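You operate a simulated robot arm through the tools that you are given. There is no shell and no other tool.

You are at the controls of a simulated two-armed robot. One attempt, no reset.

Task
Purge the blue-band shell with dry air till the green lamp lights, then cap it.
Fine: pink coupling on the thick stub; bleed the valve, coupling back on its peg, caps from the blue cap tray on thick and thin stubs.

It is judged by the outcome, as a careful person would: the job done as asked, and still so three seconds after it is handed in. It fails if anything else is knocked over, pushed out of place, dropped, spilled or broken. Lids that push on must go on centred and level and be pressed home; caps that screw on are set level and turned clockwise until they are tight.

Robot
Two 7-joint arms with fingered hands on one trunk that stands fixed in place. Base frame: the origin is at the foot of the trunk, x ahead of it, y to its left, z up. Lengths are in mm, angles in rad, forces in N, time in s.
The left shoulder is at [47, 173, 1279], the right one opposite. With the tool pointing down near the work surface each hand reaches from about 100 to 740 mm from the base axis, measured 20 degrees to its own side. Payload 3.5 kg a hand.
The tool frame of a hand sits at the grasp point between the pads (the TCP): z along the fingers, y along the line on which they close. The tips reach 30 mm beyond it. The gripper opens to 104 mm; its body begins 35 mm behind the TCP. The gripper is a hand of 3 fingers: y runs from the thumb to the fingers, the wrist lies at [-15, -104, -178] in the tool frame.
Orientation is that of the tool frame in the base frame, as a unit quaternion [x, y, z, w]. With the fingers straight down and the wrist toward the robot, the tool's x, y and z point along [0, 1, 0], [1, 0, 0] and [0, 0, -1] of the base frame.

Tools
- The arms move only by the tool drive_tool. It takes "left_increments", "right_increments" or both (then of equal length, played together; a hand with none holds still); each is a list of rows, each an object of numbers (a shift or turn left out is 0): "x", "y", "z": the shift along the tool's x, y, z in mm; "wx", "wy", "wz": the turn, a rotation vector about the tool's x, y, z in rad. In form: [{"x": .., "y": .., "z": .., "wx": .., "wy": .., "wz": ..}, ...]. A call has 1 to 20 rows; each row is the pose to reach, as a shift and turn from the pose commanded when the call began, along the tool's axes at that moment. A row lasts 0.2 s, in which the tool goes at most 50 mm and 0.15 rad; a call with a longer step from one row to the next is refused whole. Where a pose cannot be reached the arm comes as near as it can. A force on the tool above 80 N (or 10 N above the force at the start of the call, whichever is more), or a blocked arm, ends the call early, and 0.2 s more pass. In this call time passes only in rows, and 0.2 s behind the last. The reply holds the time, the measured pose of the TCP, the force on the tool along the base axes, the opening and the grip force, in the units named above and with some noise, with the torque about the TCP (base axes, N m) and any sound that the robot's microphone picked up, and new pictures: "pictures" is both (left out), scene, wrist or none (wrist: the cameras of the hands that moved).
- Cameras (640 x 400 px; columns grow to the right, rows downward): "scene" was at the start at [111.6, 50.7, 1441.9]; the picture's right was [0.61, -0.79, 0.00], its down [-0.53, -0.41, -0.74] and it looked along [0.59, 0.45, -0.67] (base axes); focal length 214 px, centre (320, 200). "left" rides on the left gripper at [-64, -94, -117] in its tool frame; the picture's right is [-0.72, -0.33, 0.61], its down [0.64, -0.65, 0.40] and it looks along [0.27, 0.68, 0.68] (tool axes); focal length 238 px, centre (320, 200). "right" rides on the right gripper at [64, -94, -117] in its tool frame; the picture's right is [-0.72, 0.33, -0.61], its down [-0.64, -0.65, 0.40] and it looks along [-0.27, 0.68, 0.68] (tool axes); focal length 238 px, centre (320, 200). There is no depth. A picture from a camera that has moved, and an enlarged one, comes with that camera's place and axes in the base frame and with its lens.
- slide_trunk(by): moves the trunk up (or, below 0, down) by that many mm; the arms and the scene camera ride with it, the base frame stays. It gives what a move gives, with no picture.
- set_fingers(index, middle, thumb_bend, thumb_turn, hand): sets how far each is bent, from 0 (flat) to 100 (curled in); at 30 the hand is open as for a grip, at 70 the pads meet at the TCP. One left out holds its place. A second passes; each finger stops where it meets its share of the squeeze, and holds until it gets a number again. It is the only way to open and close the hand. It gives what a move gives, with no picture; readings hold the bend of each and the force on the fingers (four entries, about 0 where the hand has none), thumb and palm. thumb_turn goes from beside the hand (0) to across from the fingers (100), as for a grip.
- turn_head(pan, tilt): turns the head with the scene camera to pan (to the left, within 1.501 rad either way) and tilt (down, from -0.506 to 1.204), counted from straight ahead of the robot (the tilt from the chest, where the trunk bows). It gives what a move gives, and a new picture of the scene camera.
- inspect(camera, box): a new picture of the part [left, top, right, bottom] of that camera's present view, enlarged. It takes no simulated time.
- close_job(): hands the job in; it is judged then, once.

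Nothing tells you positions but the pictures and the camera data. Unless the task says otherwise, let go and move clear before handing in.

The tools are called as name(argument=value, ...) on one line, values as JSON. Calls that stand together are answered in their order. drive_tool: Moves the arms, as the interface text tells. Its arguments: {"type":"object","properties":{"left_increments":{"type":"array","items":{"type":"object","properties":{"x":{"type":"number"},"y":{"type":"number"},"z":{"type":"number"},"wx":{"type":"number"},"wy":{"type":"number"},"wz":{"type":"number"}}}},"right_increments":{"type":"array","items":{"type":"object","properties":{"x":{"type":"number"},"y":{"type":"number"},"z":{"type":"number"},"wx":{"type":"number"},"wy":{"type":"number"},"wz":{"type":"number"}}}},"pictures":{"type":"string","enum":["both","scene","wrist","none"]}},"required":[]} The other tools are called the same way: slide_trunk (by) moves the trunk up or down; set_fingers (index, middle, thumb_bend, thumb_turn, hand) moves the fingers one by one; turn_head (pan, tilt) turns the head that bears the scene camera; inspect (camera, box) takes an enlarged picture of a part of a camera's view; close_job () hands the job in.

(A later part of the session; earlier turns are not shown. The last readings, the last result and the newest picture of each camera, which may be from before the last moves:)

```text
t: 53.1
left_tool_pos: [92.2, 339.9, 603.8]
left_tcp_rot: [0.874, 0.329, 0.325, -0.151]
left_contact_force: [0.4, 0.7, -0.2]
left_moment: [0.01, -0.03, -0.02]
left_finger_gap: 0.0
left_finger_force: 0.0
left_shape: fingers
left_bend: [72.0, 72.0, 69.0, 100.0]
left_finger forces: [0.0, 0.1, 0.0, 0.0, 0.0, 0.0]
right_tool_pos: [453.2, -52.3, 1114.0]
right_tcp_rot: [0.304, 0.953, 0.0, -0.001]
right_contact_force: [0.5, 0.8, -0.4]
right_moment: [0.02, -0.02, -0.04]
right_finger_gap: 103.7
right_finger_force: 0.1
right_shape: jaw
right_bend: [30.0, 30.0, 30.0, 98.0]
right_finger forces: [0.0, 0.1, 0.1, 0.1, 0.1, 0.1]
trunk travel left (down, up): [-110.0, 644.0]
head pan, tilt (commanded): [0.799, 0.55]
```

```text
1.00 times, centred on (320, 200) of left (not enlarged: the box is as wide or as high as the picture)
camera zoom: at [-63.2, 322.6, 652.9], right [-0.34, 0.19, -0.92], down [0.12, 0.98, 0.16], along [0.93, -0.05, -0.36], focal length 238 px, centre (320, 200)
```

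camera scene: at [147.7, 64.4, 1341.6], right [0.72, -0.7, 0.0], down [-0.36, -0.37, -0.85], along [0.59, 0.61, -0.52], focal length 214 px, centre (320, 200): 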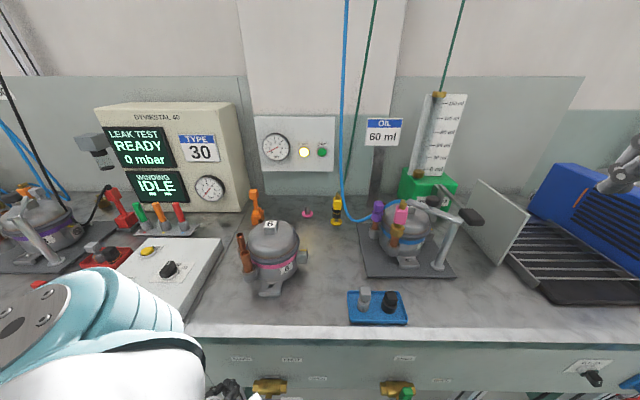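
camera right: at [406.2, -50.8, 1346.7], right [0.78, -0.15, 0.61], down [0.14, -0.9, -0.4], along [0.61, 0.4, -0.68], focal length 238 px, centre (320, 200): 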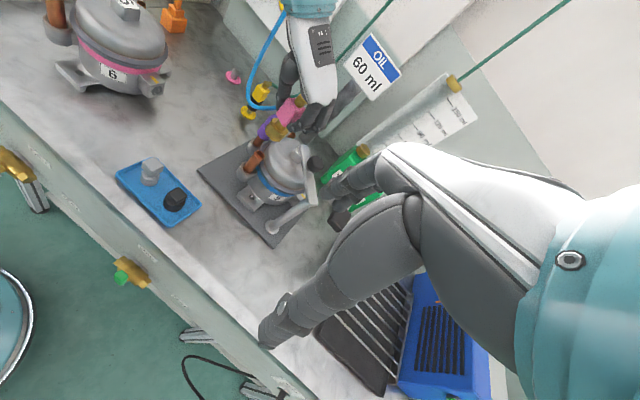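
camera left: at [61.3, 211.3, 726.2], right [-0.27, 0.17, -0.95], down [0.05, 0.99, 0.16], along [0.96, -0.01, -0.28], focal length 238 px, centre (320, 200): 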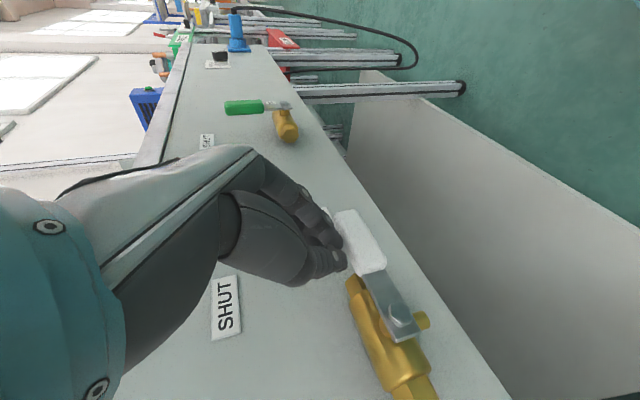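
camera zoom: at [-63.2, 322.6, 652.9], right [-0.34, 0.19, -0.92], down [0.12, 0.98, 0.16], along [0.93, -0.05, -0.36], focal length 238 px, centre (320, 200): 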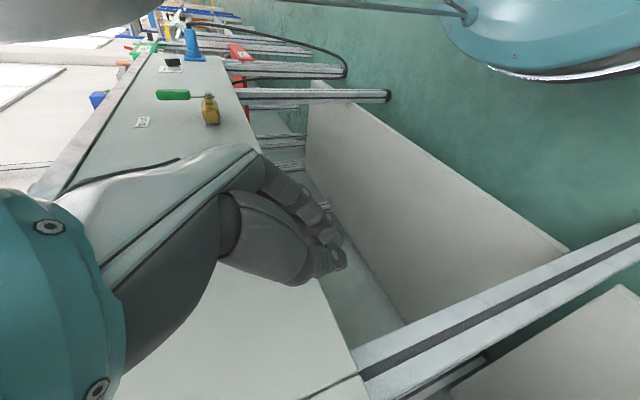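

The trunk leans forward as it lowers, but all is clear. I'll slide the beak right beneath the valve pivot, with the lever above it.

drive_tool(left_increments=[{"x": 13.3, "y": 19.2, "z": 10.6}, {"x": 15.9, "y": 59.2, "z": 10.3}, {"x": 18.6, "y": 99.1, "z": 10.1}], pictures="wrist")

inspect(camera="scene", box=[220, 70, 340, 150])

```text
t: 53.9
left_tool_pos: [204.4, 288.6, 606.8]
left_tcp_rot: [0.868, 0.308, 0.362, -0.142]
left_contact_force: [-7.8, -1.1, -5.3]
left_moment: [0.24, -0.28, -0.27]
left_finger_gap: 0.0
left_finger_force: 3.7
left_shape: fingers
left_bend: [72.0, 72.0, 69.0, 100.0]
left_finger forces: [0.1, 7.6, 0.0, 0.0, 0.0, 0.0]
right_tool_pos: [453.3, -51.4, 1114.4]
right_tcp_rot: [0.303, 0.953, 0.0, 0.0]
right_contact_force: [0.1, 0.7, -0.1]
right_moment: [-0.01, -0.02, -0.04]
right_finger_gap: 103.9
right_finger_force: 0.0
right_shape: jaw
right_bend: [30.0, 30.0, 30.0, 98.0]
right_finger forces: [0.0, 0.0, 0.0, 0.1, 0.0, 0.0]
trunk travel left (down, up): [-110.0, 644.0]
head pan, tilt (commanded): [0.799, 0.55]
camera left: at [45.2, 277.3, 645.8], right [-0.27, 0.23, -0.93], down [0.15, 0.97, 0.19], along [0.95, -0.09, -0.3], focal length 238 px, centre (320, 200)
```

left: 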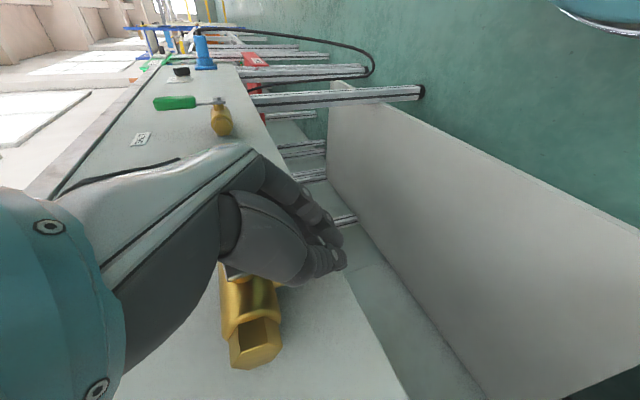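

```text
5.00 times, centred on (280, 110) of scene
camera zoom: at [224.2, 64.5, 1185.3], right [0.72, -0.7, 0.0], down [-0.36, -0.37, -0.85], along [0.59, 0.61, -0.52], focal length 1072 px, centre (520, 650)
```

zoom: 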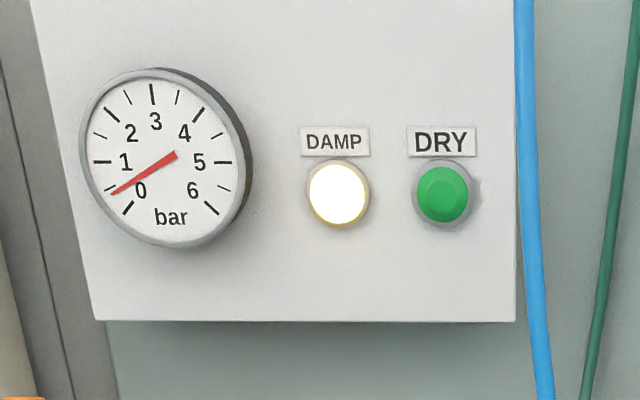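

I've come in too deep and am lightly touching the valve body, so I'll back out toward me.

drive_tool(left_increments=[{"x": -22.3, "y": 2.5, "z": -14.4}], pictures="wrist")

inspect(camera="left", box=[200, 160, 440, 380])

```text
t: 54.3
left_tool_pos: [187.2, 266.2, 602.3]
left_tcp_rot: [0.865, 0.318, 0.363, -0.139]
left_contact_force: [-0.6, 0.4, -0.2]
left_moment: [-0.02, 0.0, -0.01]
left_finger_gap: 0.0
left_finger_force: 0.0
left_shape: fingers
left_bend: [72.0, 72.0, 69.0, 100.0]
left_finger forces: [0.0, 0.0, 0.1, 0.0, 0.1, 0.0]
right_tool_pos: [453.3, -50.9, 1115.3]
right_tcp_rot: [0.304, 0.953, 0.0, -0.001]
right_contact_force: [1.2, -0.6, -0.7]
right_moment: [-0.01, -0.01, 0.03]
right_finger_gap: 103.7
right_finger_force: 0.2
right_shape: jaw
right_bend: [30.0, 30.0, 30.0, 98.0]
right_finger forces: [0.0, 0.0, 0.1, 0.0, 0.0, 0.1]
trunk travel left (down, up): [-110.0, 644.0]
head pan, tilt (commanded): [0.799, 0.55]
camera left: at [29.0, 253.8, 639.4], right [-0.27, 0.22, -0.94], down [0.14, 0.97, 0.18], along [0.95, -0.08, -0.29], focal length 238 px, centre (320, 200)
```

left: 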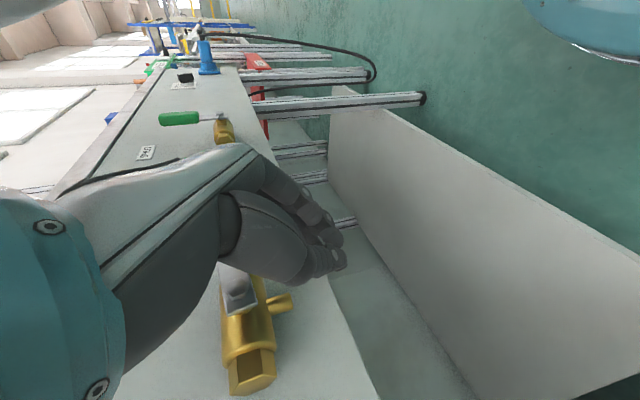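

```text
1.82 times, centred on (320, 270) of left
camera zoom: at [29.0, 253.8, 639.4], right [-0.27, 0.22, -0.94], down [0.14, 0.97, 0.18], along [0.95, -0.08, -0.29], focal length 433 px, centre (320, 73)
```

zoom: 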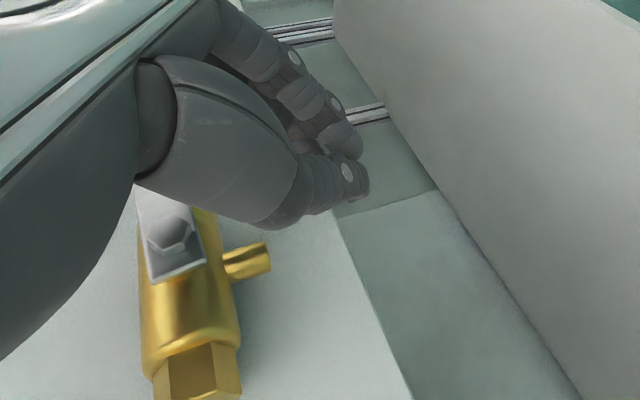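

The beak is now directly under the lever, clear of everything. I'll slide it right to sit below the handle and then check the lamp.

drive_tool(left_increments=[{"x": 1.7, "y": 21, "z": 1}, {"x": 3.5, "y": 42.8, "z": 2}], pictures="wrist")

inspect(camera="left", box=[200, 160, 440, 380])

inspect(camera="scene", box=[220, 70, 340, 150])

```text
t: 54.9
left_tool_pos: [218.7, 237.0, 603.4]
left_tcp_rot: [0.864, 0.323, 0.361, -0.142]
left_contact_force: [-0.6, -0.7, -1.0]
left_moment: [-0.04, -0.03, -0.04]
left_finger_gap: 0.0
left_finger_force: 0.0
left_shape: fingers
left_bend: [72.0, 72.0, 69.0, 100.0]
left_finger forces: [0.0, 0.0, 0.1, 0.0, 0.0, 0.0]
right_tool_pos: [454.0, -52.3, 1115.1]
right_tcp_rot: [0.304, 0.953, 0.0, -0.001]
right_contact_force: [0.4, -0.4, 0.4]
right_moment: [-0.02, -0.02, -0.02]
right_finger_gap: 104.0
right_finger_force: 0.1
right_shape: jaw
right_bend: [30.0, 30.0, 30.0, 98.0]
right_finger forces: [0.0, 0.1, 0.0, 0.0, 0.0, 0.1]
trunk travel left (down, up): [-110.0, 644.0]
head pan, tilt (commanded): [0.799, 0.55]
camera left: at [60.1, 223.3, 640.5], right [-0.27, 0.21, -0.94], down [0.13, 0.97, 0.18], along [0.95, -0.07, -0.29], focal length 238 px, centre (320, 200)
```

left: 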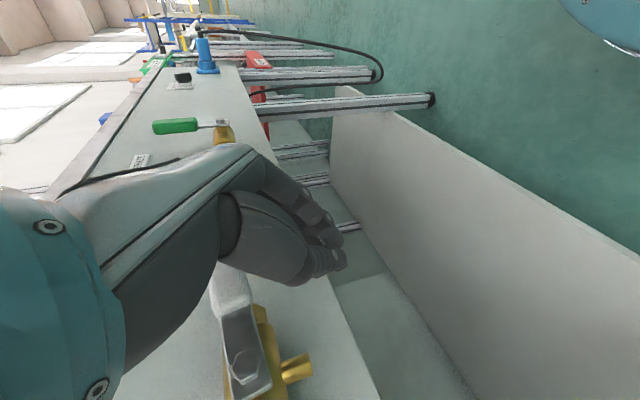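

```text
1.82 times, centred on (320, 270) of left
camera zoom: at [60.1, 223.3, 640.5], right [-0.27, 0.21, -0.94], down [0.13, 0.97, 0.18], along [0.95, -0.07, -0.29], focal length 433 px, centre (320, 73)
```

zoom: 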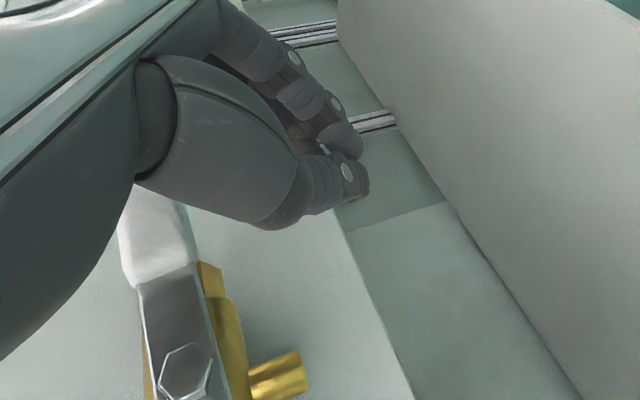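

```text
5.00 times, centred on (280, 110) of scene
camera zoom: at [224.5, 64.3, 1185.3], right [0.72, -0.7, 0.0], down [-0.36, -0.37, -0.85], along [0.59, 0.61, -0.52], focal length 1072 px, centre (520, 650)
```

zoom: 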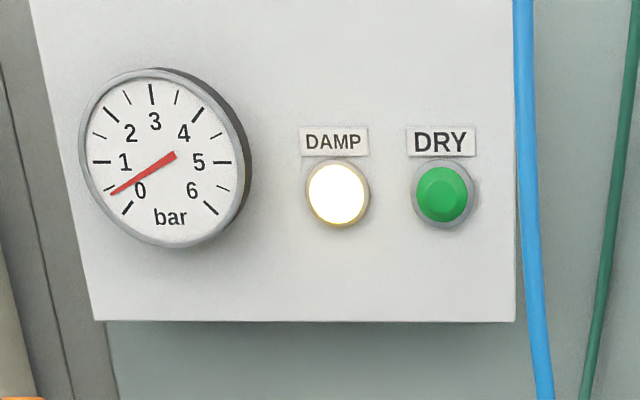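

The beak is positioned under the open lever. Now I'll wait for the purge.

drive_tool(right_increments=[{"z": 0}, {"z": 0}, {"z": 0}, {"z": 0}, {"z": 0}, {"z": 0}, {"z": 0}, {"z": 0}, {"z": 0}, {"z": 0}, {"z": 0}, {"z": 0}, {"z": 0}, {"z": 0}, {"z": 0}, {"z": 0}, {"z": 0}, {"z": 0}, {"z": 0}, {"z": 0}], pictures="none")

inspect(camera="scene", box=[220, 70, 340, 150])

```text
t: 59.1
left_tool_pos: [215.3, 235.0, 603.2]
left_tcp_rot: [0.865, 0.324, 0.356, -0.14]
left_contact_force: [0.3, 0.1, -0.6]
left_moment: [0.02, -0.01, 0.01]
left_finger_gap: 0.2
left_finger_force: 0.1
left_shape: fingers
left_bend: [72.0, 72.0, 69.0, 100.0]
left_finger forces: [0.1, 0.1, 0.0, 0.0, 0.1, 0.1]
right_tool_pos: [454.2, -51.7, 1114.1]
right_tcp_rot: [0.304, 0.953, 0.0, -0.001]
right_contact_force: [-0.1, 0.3, 0.6]
right_moment: [0.01, 0.01, 0.01]
right_finger_gap: 103.8
right_finger_force: 0.0
right_shape: jaw
right_bend: [30.0, 30.0, 30.0, 98.0]
right_finger forces: [0.0, 0.0, 0.0, 0.0, 0.0, 0.1]
trunk travel left (down, up): [-110.0, 644.0]
head pan, tilt (commanded): [0.799, 0.55]
```

```text
5.00 times, centred on (280, 110) of scene
camera zoom: at [224.5, 64.4, 1185.3], right [0.72, -0.7, 0.0], down [-0.36, -0.37, -0.85], along [0.59, 0.61, -0.52], focal length 1072 px, centre (520, 650)
```

zoom: 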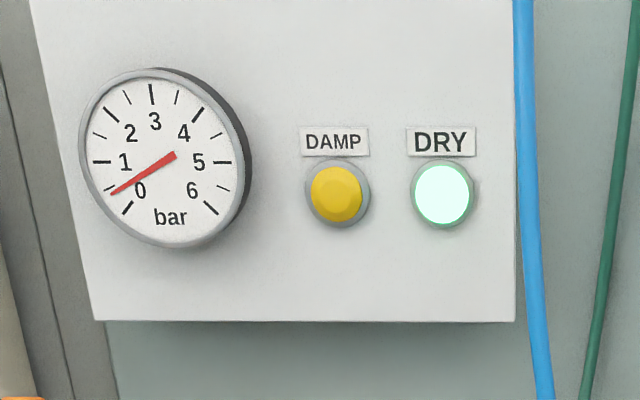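

The green DRY lamp is lit. Now I'll bleed: push the lever up from below and round, through SHUT, to BLEED.

drive_tool(left_increments=[{"x": 13.7, "y": 0.2, "z": -12.3}, {"x": 27.5, "y": 0.4, "z": -24.6}, {"x": 38.4, "y": 5.9, "z": -35}, {"x": 49.7, "y": 7.1, "z": -46.2}], pictures="wrist")

inspect(camera="left", box=[200, 160, 440, 380])

```text
t: 60.1
left_tool_pos: [222.6, 230.4, 648.8]
left_tcp_rot: [0.853, 0.357, 0.353, -0.144]
left_contact_force: [1.1, -0.9, -1.9]
left_moment: [0.0, -0.01, -0.02]
left_finger_gap: 0.0
left_finger_force: 0.6
left_shape: fingers
left_bend: [72.0, 72.0, 69.0, 100.0]
left_finger forces: [0.0, 0.7, 0.0, 0.1, 0.9, 0.1]
left hand out of reach, approached as far as the arm can: row 3, 4
right_tool_pos: [453.8, -50.3, 1115.8]
right_tcp_rot: [0.304, 0.953, 0.0, -0.001]
right_contact_force: [-0.5, -0.6, 0.6]
right_moment: [0.02, -0.01, 0.03]
right_finger_gap: 103.8
right_finger_force: 0.1
right_shape: jaw
right_bend: [30.0, 30.0, 30.0, 98.0]
right_finger forces: [0.0, 0.0, 0.0, 0.1, 0.0, 0.0]
trunk travel left (down, up): [-110.0, 644.0]
head pan, tilt (commanded): [0.799, 0.55]
camera left: at [65.9, 204.9, 685.4], right [-0.28, 0.17, -0.94], down [0.06, 0.99, 0.16], along [0.96, -0.01, -0.29], focal length 238 px, centre (320, 200)
```

left: 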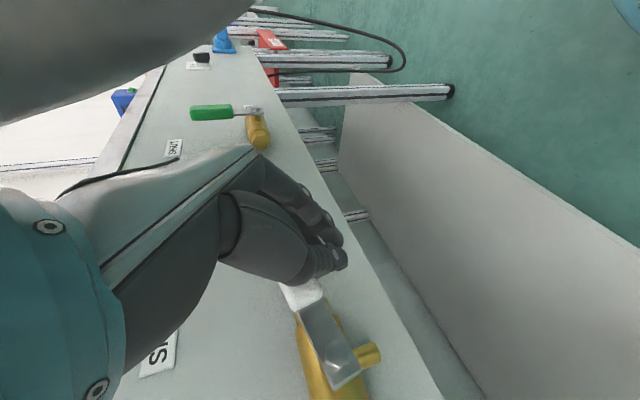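

```text
1.82 times, centred on (320, 270) of left
camera zoom: at [65.9, 204.9, 685.4], right [-0.28, 0.17, -0.94], down [0.06, 0.99, 0.16], along [0.96, -0.01, -0.29], focal length 433 px, centre (320, 73)
```

zoom: 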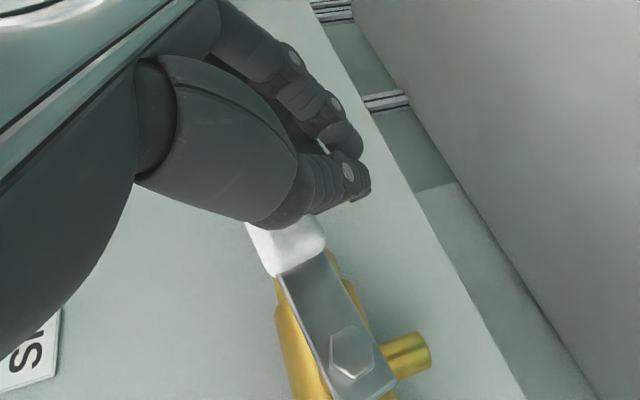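

The lever has started to rise. The arm is at its limit here, so I'll raise it by lifting the trunk in small steps.

slide_trunk(by=25)

inspect(camera="left", box=[200, 160, 440, 380])

slide_trunk(by=25)

inspect(camera="left", box=[200, 160, 440, 380])

```text
t: 60.8
left_tool_pos: [223.8, 229.0, 678.0]
left_tcp_rot: [0.847, 0.359, 0.367, -0.138]
left_contact_force: [-5.5, -5.9, 0.0]
left_moment: [0.0, 0.03, 0.18]
left_finger_gap: 0.0
left_finger_force: 4.1
left_shape: fingers
left_bend: [72.0, 72.0, 70.0, 100.0]
left_finger forces: [0.0, 0.0, 0.0, 0.0, 8.3, 0.0]
right_tool_pos: [453.4, -52.6, 1137.4]
right_tcp_rot: [0.304, 0.953, 0.001, -0.001]
right_contact_force: [0.2, 1.9, -0.6]
right_moment: [-0.04, 0.03, 0.0]
right_finger_gap: 103.5
right_finger_force: 0.0
right_shape: jaw
right_bend: [30.0, 30.0, 30.0, 98.0]
right_finger forces: [0.1, 0.0, 0.1, 0.0, 0.0, 0.0]
trunk travel left (down, up): [-135.0, 619.0]
head pan, tilt (commanded): [0.799, 0.55]
```

```text
1.82 times, centred on (320, 270) of left
camera zoom: at [65.3, 204.0, 709.0], right [-0.25, 0.17, -0.95], down [0.05, 0.99, 0.16], along [0.97, -0.01, -0.26], focal length 433 px, centre (320, 73)
```

zoom: 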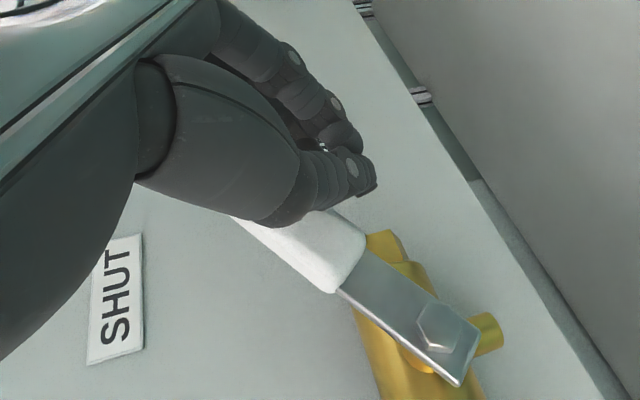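

```text
t: 61.5
left_tool_pos: [223.7, 228.2, 699.9]
left_tcp_rot: [0.846, 0.36, 0.368, -0.137]
left_contact_force: [-4.3, -7.3, -0.2]
left_moment: [-0.07, 0.0, 0.14]
left_finger_gap: 0.2
left_finger_force: 4.0
left_shape: fingers
left_bend: [72.0, 72.0, 70.0, 100.0]
left_finger forces: [0.0, 0.0, 0.1, 0.1, 9.2, 0.0]
right_tool_pos: [454.7, -52.5, 1163.5]
right_tcp_rot: [0.305, 0.952, 0.0, -0.001]
right_contact_force: [-0.3, -0.4, 0.4]
right_moment: [0.06, -0.01, -0.02]
right_finger_gap: 103.6
right_finger_force: 0.0
right_shape: jaw
right_bend: [30.0, 30.0, 30.0, 98.0]
right_finger forces: [0.1, 0.0, 0.1, 0.1, 0.0, 0.0]
trunk travel left (down, up): [-160.0, 594.0]
head pan, tilt (commanded): [0.799, 0.55]
```

```text
1.82 times, centred on (320, 270) of left
camera zoom: at [65.3, 203.2, 732.1], right [-0.25, 0.17, -0.95], down [0.05, 0.99, 0.16], along [0.97, -0.01, -0.25], focal length 433 px, centre (320, 73)
```

zoom: 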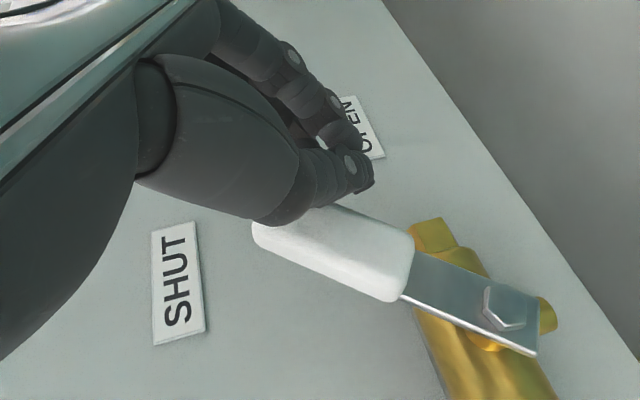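

The lever is at about 35°, near SHUT. I'll raise a little more, then push left toward BLEED.

slide_trunk(by=20)

drive_tool(left_increments=[{"x": -2.1, "y": -10, "z": -2.2}, {"x": -2.1, "y": -22, "z": -2.2}, {"x": -2.1, "y": -34, "z": -2.2}], pictures="wrist")

inspect(camera="left", box=[200, 160, 440, 380])

```text
t: 62.2
left_tool_pos: [222.3, 227.5, 719.8]
left_tcp_rot: [0.846, 0.361, 0.368, -0.136]
left_contact_force: [-3.5, -7.0, 1.0]
left_moment: [0.0, -0.01, 0.14]
left_finger_gap: 0.2
left_finger_force: 4.0
left_shape: fingers
left_bend: [72.0, 72.0, 70.0, 100.0]
left_finger forces: [0.1, 0.0, 0.0, 0.0, 6.9, 0.0]
right_tool_pos: [454.2, -52.5, 1183.6]
right_tcp_rot: [0.304, 0.953, 0.0, -0.001]
right_contact_force: [-0.7, -0.9, -0.3]
right_moment: [-0.03, 0.01, -0.03]
right_finger_gap: 103.7
right_finger_force: 0.0
right_shape: jaw
right_bend: [30.0, 30.0, 30.0, 98.0]
right_finger forces: [0.1, 0.0, 0.0, 0.0, 0.0, 0.1]
trunk travel left (down, up): [-180.0, 574.0]
head pan, tilt (commanded): [0.799, 0.55]
```

```text
t: 63.0
left_tool_pos: [200.0, 239.3, 711.9]
left_tcp_rot: [0.856, 0.354, 0.347, -0.145]
left_contact_force: [1.5, -3.5, -0.6]
left_moment: [-0.07, -0.03, -0.03]
left_finger_gap: 0.0
left_finger_force: 3.1
left_shape: fingers
left_bend: [72.0, 72.0, 71.0, 100.0]
left_finger forces: [0.2, 0.1, 0.1, 0.1, 7.0, 0.0]
left hand out of reach, approached as far as the arm can: row 2, 3
right_tool_pos: [454.9, -51.5, 1184.1]
right_tcp_rot: [0.303, 0.953, 0.001, -0.002]
right_contact_force: [0.3, 0.3, 0.0]
right_moment: [0.0, 0.01, -0.04]
right_finger_gap: 103.5
right_finger_force: 0.0
right_shape: jaw
right_bend: [30.0, 30.0, 30.0, 98.0]
right_finger forces: [0.0, 0.0, 0.0, 0.0, 0.1, 0.0]
trunk travel left (down, up): [-180.0, 574.0]
head pan, tilt (commanded): [0.799, 0.55]
camera left: at [43.8, 215.3, 750.0], right [-0.29, 0.17, -0.94], down [0.06, 0.99, 0.16], along [0.95, -0.01, -0.3], focal length 238 px, centre (320, 200)
```

left: 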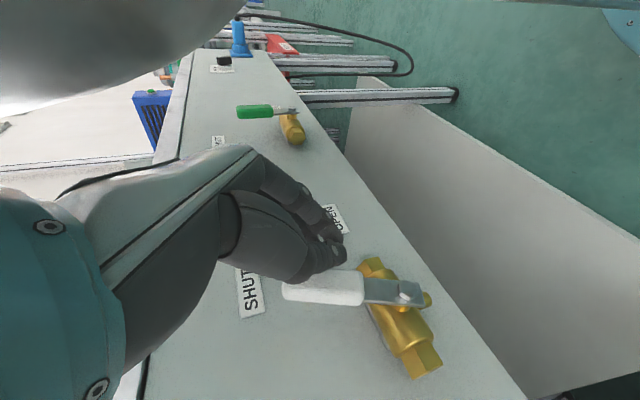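

```text
1.82 times, centred on (320, 270) of left
camera zoom: at [43.8, 215.3, 750.0], right [-0.29, 0.17, -0.94], down [0.06, 0.99, 0.16], along [0.95, -0.01, -0.3], focal length 433 px, centre (320, 73)
```

zoom: 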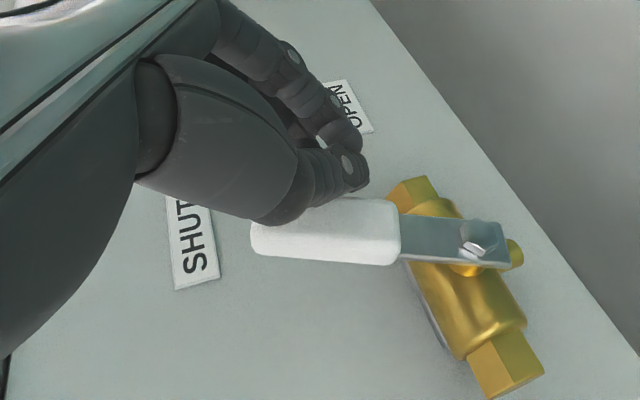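

The lever is at about +18°, past SHUT and heading to BLEED. I'll re-seat the arm, with hand down relative to the trunk and the trunk up, to regain reach before pushing on.

drive_tool(left_increments=[{"x": -9, "y": 3, "z": 12.4}, {"x": -17.8, "y": 4, "z": 24.8}, {"x": -25, "y": 4, "z": 32}], pictures="none")

slide_trunk(by=45)

inspect(camera="left", box=[200, 160, 440, 380])

```text
t: 63.8
left_tool_pos: [202.9, 251.0, 679.9]
left_tcp_rot: [0.846, 0.361, 0.369, -0.137]
left_contact_force: [-0.2, 0.7, 0.0]
left_moment: [0.0, 0.0, 0.02]
left_finger_gap: 0.1
left_finger_force: 0.1
left_shape: fingers
left_bend: [72.0, 72.0, 70.0, 100.0]
left_finger forces: [0.0, 0.1, 0.0, 0.0, 0.1, 0.0]
right_tool_pos: [454.0, -51.4, 1184.2]
right_tcp_rot: [0.303, 0.953, 0.0, 0.0]
right_contact_force: [0.5, 0.5, 0.6]
right_moment: [-0.02, 0.02, 0.01]
right_finger_gap: 103.6
right_finger_force: 0.0
right_shape: jaw
right_bend: [30.0, 30.0, 30.0, 98.0]
right_finger forces: [0.1, 0.0, 0.0, 0.1, 0.0, 0.1]
trunk travel left (down, up): [-180.0, 574.0]
head pan, tilt (commanded): [0.799, 0.55]
```

```text
t: 64.7
left_tool_pos: [206.2, 250.1, 724.0]
left_tcp_rot: [0.846, 0.361, 0.368, -0.135]
left_contact_force: [0.7, -2.3, 0.3]
left_moment: [0.03, -0.01, 0.04]
left_finger_gap: 0.0
left_finger_force: 0.6
left_shape: fingers
left_bend: [72.0, 72.0, 70.0, 100.0]
left_finger forces: [0.0, 0.0, 0.0, 0.0, 2.0, 0.0]
right_tool_pos: [454.8, -50.8, 1227.8]
right_tcp_rot: [0.304, 0.953, 0.0, 0.0]
right_contact_force: [0.5, -0.2, 0.2]
right_moment: [-0.01, -0.01, 0.01]
right_finger_gap: 103.8
right_finger_force: 0.1
right_shape: jaw
right_bend: [30.0, 30.0, 30.0, 98.0]
right_finger forces: [0.0, 0.1, 0.0, 0.1, 0.1, 0.1]
trunk travel left (down, up): [-225.0, 529.0]
head pan, tilt (commanded): [0.799, 0.55]
```

```text
1.82 times, centred on (320, 270) of left
camera zoom: at [47.1, 225.8, 754.7], right [-0.25, 0.17, -0.95], down [0.05, 0.99, 0.16], along [0.97, -0.01, -0.25], focal length 433 px, centre (320, 73)
```

zoom: 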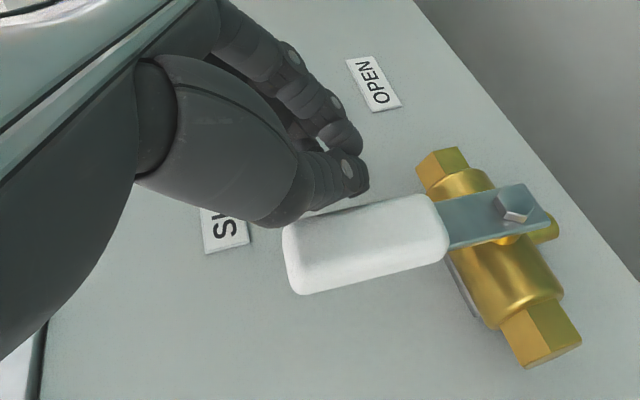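

The lever is upright now. I'll continue pushing left to BLEED.

drive_tool(left_increments=[{"x": 1.4, "y": -15, "z": -1.7}, {"x": 2.8, "y": -30, "z": -3.4}, {"x": 4.1, "y": -44.8, "z": -5.1}], pictures="wrist")

inspect(camera="left", box=[200, 160, 440, 380])

inspect(camera="scene", box=[220, 70, 360, 170])

```text
t: 65.5
left_tool_pos: [180.0, 280.5, 731.1]
left_tcp_rot: [0.841, 0.363, 0.378, -0.135]
left_contact_force: [1.0, -0.2, 0.6]
left_moment: [-0.05, 0.01, 0.0]
left_finger_gap: 0.1
left_finger_force: 0.3
left_shape: fingers
left_bend: [72.0, 72.0, 70.0, 100.0]
left_finger forces: [0.1, 0.1, 0.0, 0.0, 0.6, 0.0]
left hand out of reach, approached as far as the arm can: row 3
right_tool_pos: [454.0, -52.7, 1229.6]
right_tcp_rot: [0.304, 0.953, 0.0, -0.001]
right_contact_force: [-0.3, -0.2, 0.6]
right_moment: [0.04, -0.03, -0.02]
right_finger_gap: 103.5
right_finger_force: 0.0
right_shape: jaw
right_bend: [30.0, 30.0, 30.0, 98.0]
right_finger forces: [0.0, 0.0, 0.0, 0.0, 0.0, 0.0]
trunk travel left (down, up): [-225.0, 529.0]
head pan, tilt (commanded): [0.799, 0.55]
camera left: at [20.7, 254.6, 758.3], right [-0.23, 0.17, -0.96], down [0.04, 0.99, 0.16], along [0.97, 0.0, -0.23], focal length 238 px, centre (320, 200)
```

left: 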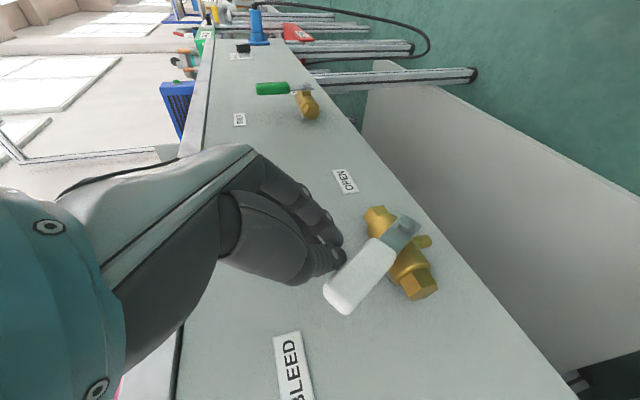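

```text
1.82 times, centred on (320, 270) of left
camera zoom: at [20.7, 254.6, 758.3], right [-0.23, 0.17, -0.96], down [0.04, 0.99, 0.16], along [0.97, 0.0, -0.23], focal length 433 px, centre (320, 73)
```

zoom: 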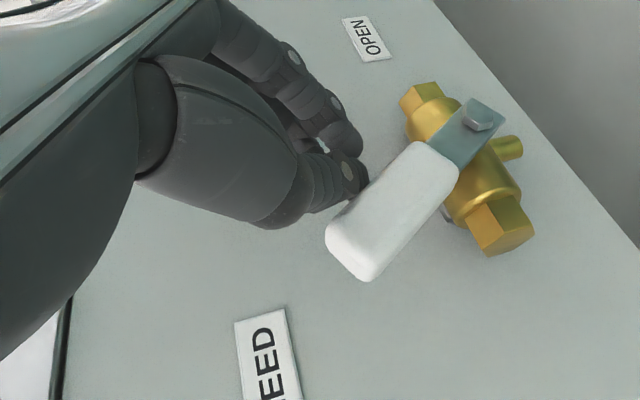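

```text
4.00 times, centred on (290, 120) of scene
camera zoom: at [163.8, 63.7, 1305.6], right [0.72, -0.7, 0.0], down [-0.36, -0.37, -0.85], along [0.59, 0.61, -0.52], focal length 858 px, centre (440, 520)
```

zoom: 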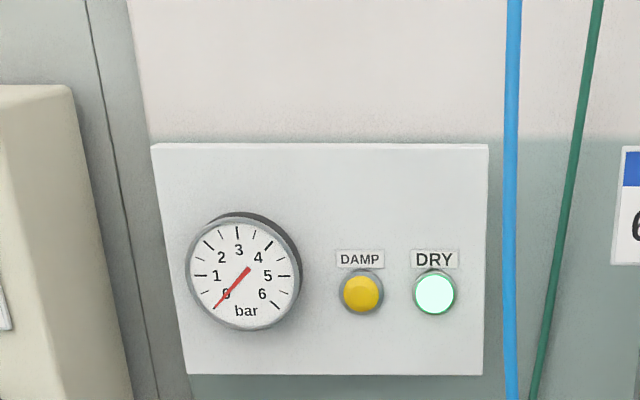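

The lever is now about −30° (toward BLEED), the gauge is back at 0 and DRY stays lit. I'll press a few mm more to be sure it's fully at its stop.

drive_tool(left_increments=[{"y": -6}, {"y": -12}], pictures="wrist")

inspect(camera="left", box=[200, 160, 440, 380])

```text
t: 66.1
left_tool_pos: [166.2, 286.1, 729.9]
left_tcp_rot: [0.846, 0.36, 0.37, -0.133]
left_contact_force: [14.7, -18.3, 11.3]
left_moment: [0.04, -0.09, -0.13]
left_finger_gap: 0.0
left_finger_force: 17.2
left_shape: fingers
left_bend: [71.0, 72.0, 73.0, 100.0]
left_finger forces: [0.1, 0.0, 0.1, 0.1, 34.7, 0.0]
right_tool_pos: [455.2, -53.9, 1228.2]
right_tcp_rot: [0.304, 0.953, 0.0, -0.002]
right_contact_force: [0.1, 0.5, -0.3]
right_moment: [0.03, 0.04, 0.0]
right_finger_gap: 104.0
right_finger_force: 0.1
right_shape: jaw
right_bend: [30.0, 30.0, 30.0, 98.0]
right_finger forces: [0.0, 0.1, 0.1, 0.0, 0.1, 0.0]
trunk travel left (down, up): [-225.0, 529.0]
head pan, tilt (commanded): [0.799, 0.55]
camera left: at [7.6, 262.5, 759.3], right [-0.24, 0.16, -0.96], down [0.05, 0.99, 0.16], along [0.97, -0.01, -0.25], focal length 238 px, centre (320, 200)
```

left: 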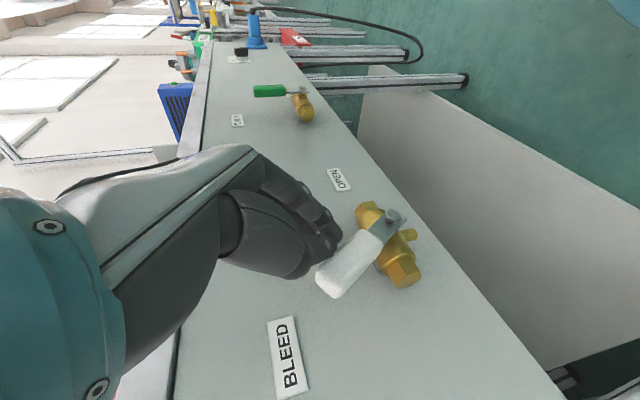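

```text
1.82 times, centred on (320, 270) of left
camera zoom: at [7.6, 262.5, 759.3], right [-0.24, 0.16, -0.96], down [0.05, 0.99, 0.16], along [0.97, -0.01, -0.25], focal length 433 px, centre (320, 73)
```

zoom: 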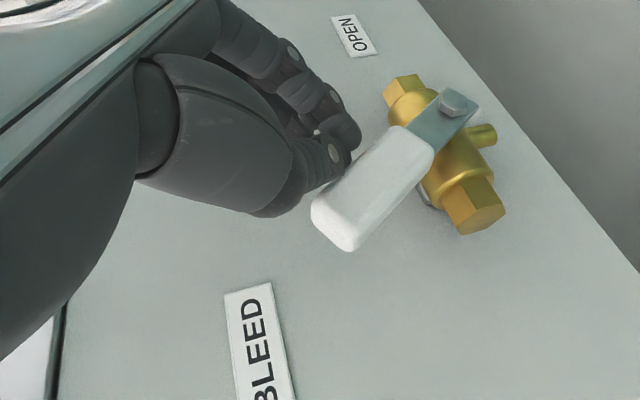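

That is the firm stop at BLEED. I'll back off the lever, raise the trunk, and bring the left hand back up over the bench.

drive_tool(left_increments=[{"y": 10}, {"x": -10, "y": 20, "z": -10}], pictures="none")

slide_trunk(by=150)

inspect(camera="left", box=[0, 0, 640, 400])

inspect(camera="scene", box=[0, 0, 640, 400])

```text
t: 66.7
left_tool_pos: [165.1, 267.6, 728.0]
left_tcp_rot: [0.846, 0.361, 0.366, -0.139]
left_contact_force: [0.5, -0.4, -0.1]
left_moment: [0.01, -0.02, 0.0]
left_finger_gap: 0.0
left_finger_force: 0.1
left_shape: fingers
left_bend: [72.0, 72.0, 70.0, 100.0]
left_finger forces: [0.0, 0.0, 0.0, 0.0, 0.0, 0.0]
right_tool_pos: [453.3, -51.3, 1229.5]
right_tcp_rot: [0.304, 0.953, -0.001, -0.001]
right_contact_force: [-0.6, 1.4, 0.0]
right_moment: [0.02, 0.01, 0.01]
right_finger_gap: 103.8
right_finger_force: 0.0
right_shape: jaw
right_bend: [30.0, 30.0, 30.0, 98.0]
right_finger forces: [0.1, 0.0, 0.1, 0.0, 0.0, 0.0]
trunk travel left (down, up): [-225.0, 529.0]
head pan, tilt (commanded): [0.799, 0.55]
```

```text
t: 68.4
left_tool_pos: [164.8, 267.0, 877.2]
left_tcp_rot: [0.85, 0.352, 0.366, -0.137]
left_contact_force: [-0.1, 0.5, -0.7]
left_moment: [0.01, 0.02, -0.02]
left_finger_gap: 0.0
left_finger_force: 0.1
left_shape: fingers
left_bend: [72.0, 72.0, 70.0, 100.0]
left_finger forces: [0.1, 0.0, 0.1, 0.1, 0.1, 0.0]
right_tool_pos: [455.2, -50.7, 1379.5]
right_tcp_rot: [0.305, 0.952, 0.0, -0.001]
right_contact_force: [0.3, 0.2, 0.8]
right_moment: [0.0, 0.0, 0.01]
right_finger_gap: 103.7
right_finger_force: 0.1
right_shape: jaw
right_bend: [30.0, 30.0, 30.0, 98.0]
right_finger forces: [0.0, 0.0, 0.1, 0.0, 0.0, 0.0]
trunk travel left (down, up): [-375.0, 379.0]
head pan, tilt (commanded): [0.799, 0.55]
```

```text
1.00 times, centred on (320, 200) of left (not enlarged: the box is as wide or as high as the picture)
camera zoom: at [6.0, 244.5, 909.8], right [-0.25, 0.18, -0.95], down [0.07, 0.98, 0.16], along [0.96, -0.02, -0.26], focal length 238 px, centre (320, 200)
```

zoom: 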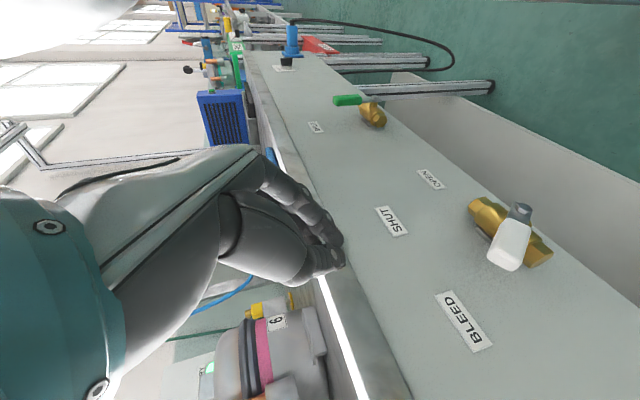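

```text
1.00 times, centred on (320, 200) of scene (not enlarged: the box is as wide or as high as the picture)
camera zoom: at [108.2, 64.6, 1458.2], right [0.72, -0.7, 0.0], down [-0.36, -0.37, -0.85], along [0.59, 0.61, -0.52], focal length 214 px, centre (320, 200)
```

zoom: 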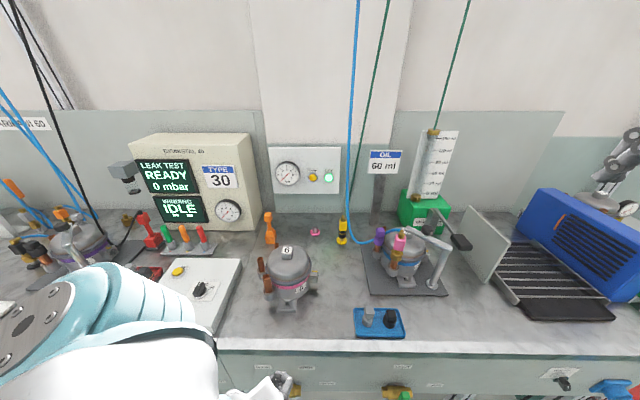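

BLEED is confirmed and the DRY lamp is still on. Now I'll raise the left hand above the bench.

drive_tool(left_increments=[{"x": 18, "y": -15, "z": -18}, {"x": 36, "y": -30, "z": -36}, {"x": 54, "y": -45, "z": -54}, {"x": 72, "y": -60, "z": -70}], pictures="none")

```text
t: 69.4
left_tool_pos: [125.1, 338.7, 948.0]
left_tcp_rot: [0.849, 0.356, 0.365, -0.136]
left_contact_force: [0.0, 0.5, 0.2]
left_moment: [-0.05, 0.01, 0.02]
left_finger_gap: 0.0
left_finger_force: 0.1
left_shape: fingers
left_bend: [72.0, 72.0, 70.0, 100.0]
left_finger forces: [0.0, 0.0, 0.0, 0.1, 0.0, 0.0]
left hand out of reach, approached as far as the arm can: row 2, 3, 4
right_tool_pos: [452.9, -50.6, 1379.1]
right_tcp_rot: [0.304, 0.953, 0.0, 0.0]
right_contact_force: [0.0, -0.1, 0.1]
right_moment: [0.01, -0.03, 0.01]
right_finger_gap: 103.8
right_finger_force: 0.1
right_shape: jaw
right_bend: [30.0, 30.0, 30.0, 98.0]
right_finger forces: [0.1, 0.0, 0.0, 0.0, 0.0, 0.1]
trunk travel left (down, up): [-375.0, 379.0]
head pan, tilt (commanded): [0.799, 0.55]
```

drive_tool(left_increments=[{"x": 25.5, "y": 5.6, "z": 2.6, "wy": -0.131}, {"x": 51, "y": 11.2, "z": 5.1, "wy": -0.262}, {"x": 76.5, "y": 16.8, "z": 7.7, "wy": -0.393}, {"x": 102, "y": 22.4, "z": 10.2, "wy": -0.523}, {"x": 127.4, "y": 28, "z": 12.8, "wy": -0.654}, {"x": 152.9, "y": 33.6, "z": 15.3, "wy": -0.785}, {"x": 172.7, "y": 67, "z": 12.7, "wy": -0.785}, {"x": 192.5, "y": 100.4, "z": 10.1, "wy": -0.785}, {"x": 212.3, "y": 133.8, "z": 7.5, "wy": -0.785}, {"x": 232.2, "y": 167.1, "z": 4.9, "wy": -0.785}, {"x": 252, "y": 200.5, "z": 2.3, "wy": -0.785}, {"x": 271.8, "y": 233.9, "z": -0.3, "wy": -0.785}])

inspect(camera="left", box=[320, 80, 520, 240])

inspect(camera="scene", box=[360, 210, 440, 290])

```text
t: 72.0
left_tool_pos: [421.7, 311.4, 1150.2]
left_tcp_rot: [0.922, 0.387, 0.016, 0.013]
left_contact_force: [0.0, -1.0, 0.1]
left_moment: [0.0, 0.03, -0.01]
left_finger_gap: 0.0
left_finger_force: 0.1
left_shape: fingers
left_bend: [72.0, 72.0, 70.0, 100.0]
left_finger forces: [0.1, 0.0, 0.0, 0.1, 0.1, 0.1]
left hand out of reach, approached as far as the arm can: row 1, 2, 3, 4
right_tool_pos: [454.5, -54.1, 1378.3]
right_tcp_rot: [0.304, 0.953, 0.001, 0.0]
right_contact_force: [0.5, 1.7, 1.0]
right_moment: [0.02, 0.0, 0.0]
right_finger_gap: 103.5
right_finger_force: 0.1
right_shape: jaw
right_bend: [30.0, 30.0, 30.0, 98.0]
right_finger forces: [0.0, 0.0, 0.0, 0.0, 0.0, 0.0]
trunk travel left (down, up): [-375.0, 379.0]
head pan, tilt (commanded): [0.799, 0.55]
camera scene: at [108.8, 62.6, 1458.3], right [0.72, -0.7, 0.0], down [-0.36, -0.37, -0.85], along [0.59, 0.61, -0.52], focal length 214 px, centre (320, 200)
camera left: at [304.9, 332.5, 1262.0], right [-0.71, -0.29, -0.64], down [0.0, 0.91, -0.41], along [0.7, -0.29, -0.65], focal length 238 px, centre (320, 200)
```

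scene: 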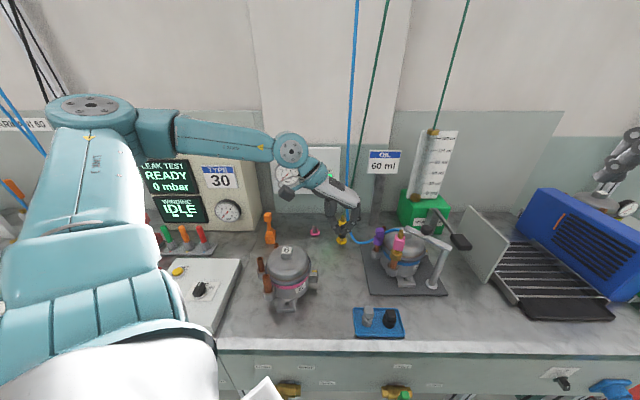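
left: 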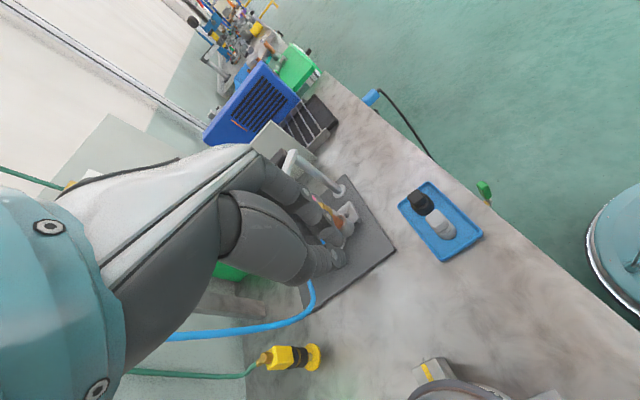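

```text
2.50 times, centred on (420, 160) of left
camera zoom: at [304.9, 332.5, 1262.0], right [-0.71, -0.29, -0.64], down [0.0, 0.91, -0.41], along [0.7, -0.29, -0.65], focal length 596 px, centre (70, 300)
```

zoom: 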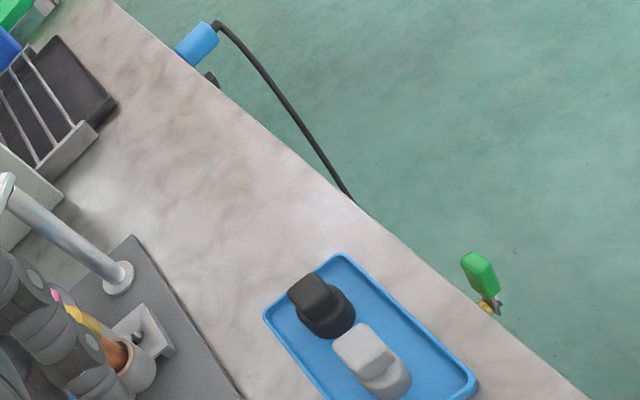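

```text
5.00 times, centred on (400, 250) of scene
camera zoom: at [108.8, 62.6, 1458.3], right [0.72, -0.7, 0.0], down [-0.36, -0.37, -0.85], along [0.59, 0.61, -0.52], focal length 1072 px, centre (-80, -50)
```

zoom: 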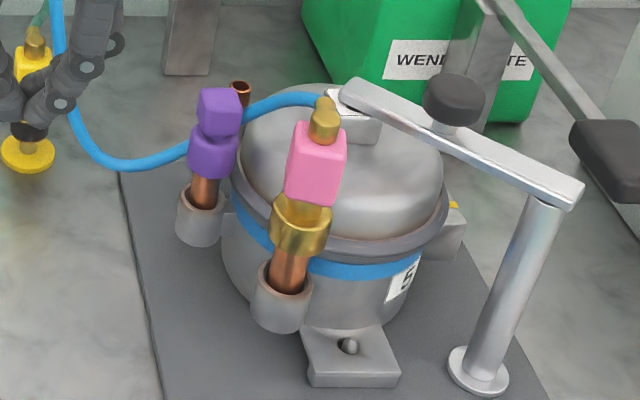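

Now I'll get a fresh fix on the coupling and its block orientation from the right camera and a tight scene view.

inspect(camera="right", box=[0, 0, 640, 400])

inspect(camera="scene", box=[380, 224, 420, 274])

```text
1.00 times, centred on (320, 200) of right (not enlarged: the box is as wide or as high as the picture)
camera zoom: at [347.0, -92.5, 1496.5], right [0.78, -0.15, 0.61], down [0.14, -0.9, -0.41], along [0.61, 0.4, -0.68], focal length 238 px, centre (320, 200)
```

zoom: 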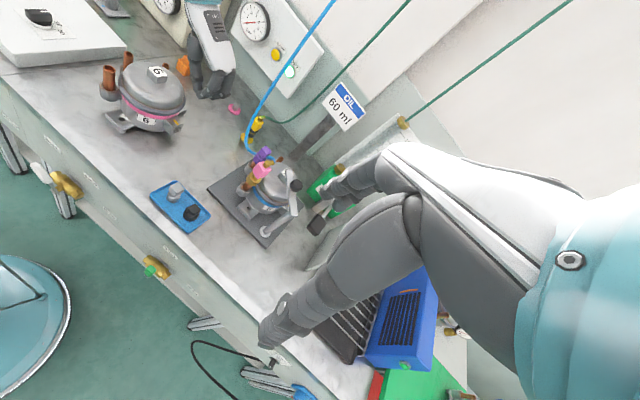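

```text
8.00 times, centred on (400, 249) of scene
camera zoom: at [108.8, 62.6, 1458.3], right [0.72, -0.7, 0.0], down [-0.36, -0.37, -0.85], along [0.59, 0.61, -0.52], focal length 1716 px, centre (-320, -192)
```

zoom: 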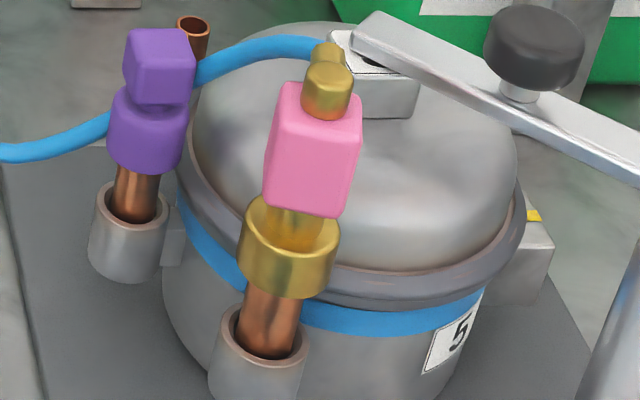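

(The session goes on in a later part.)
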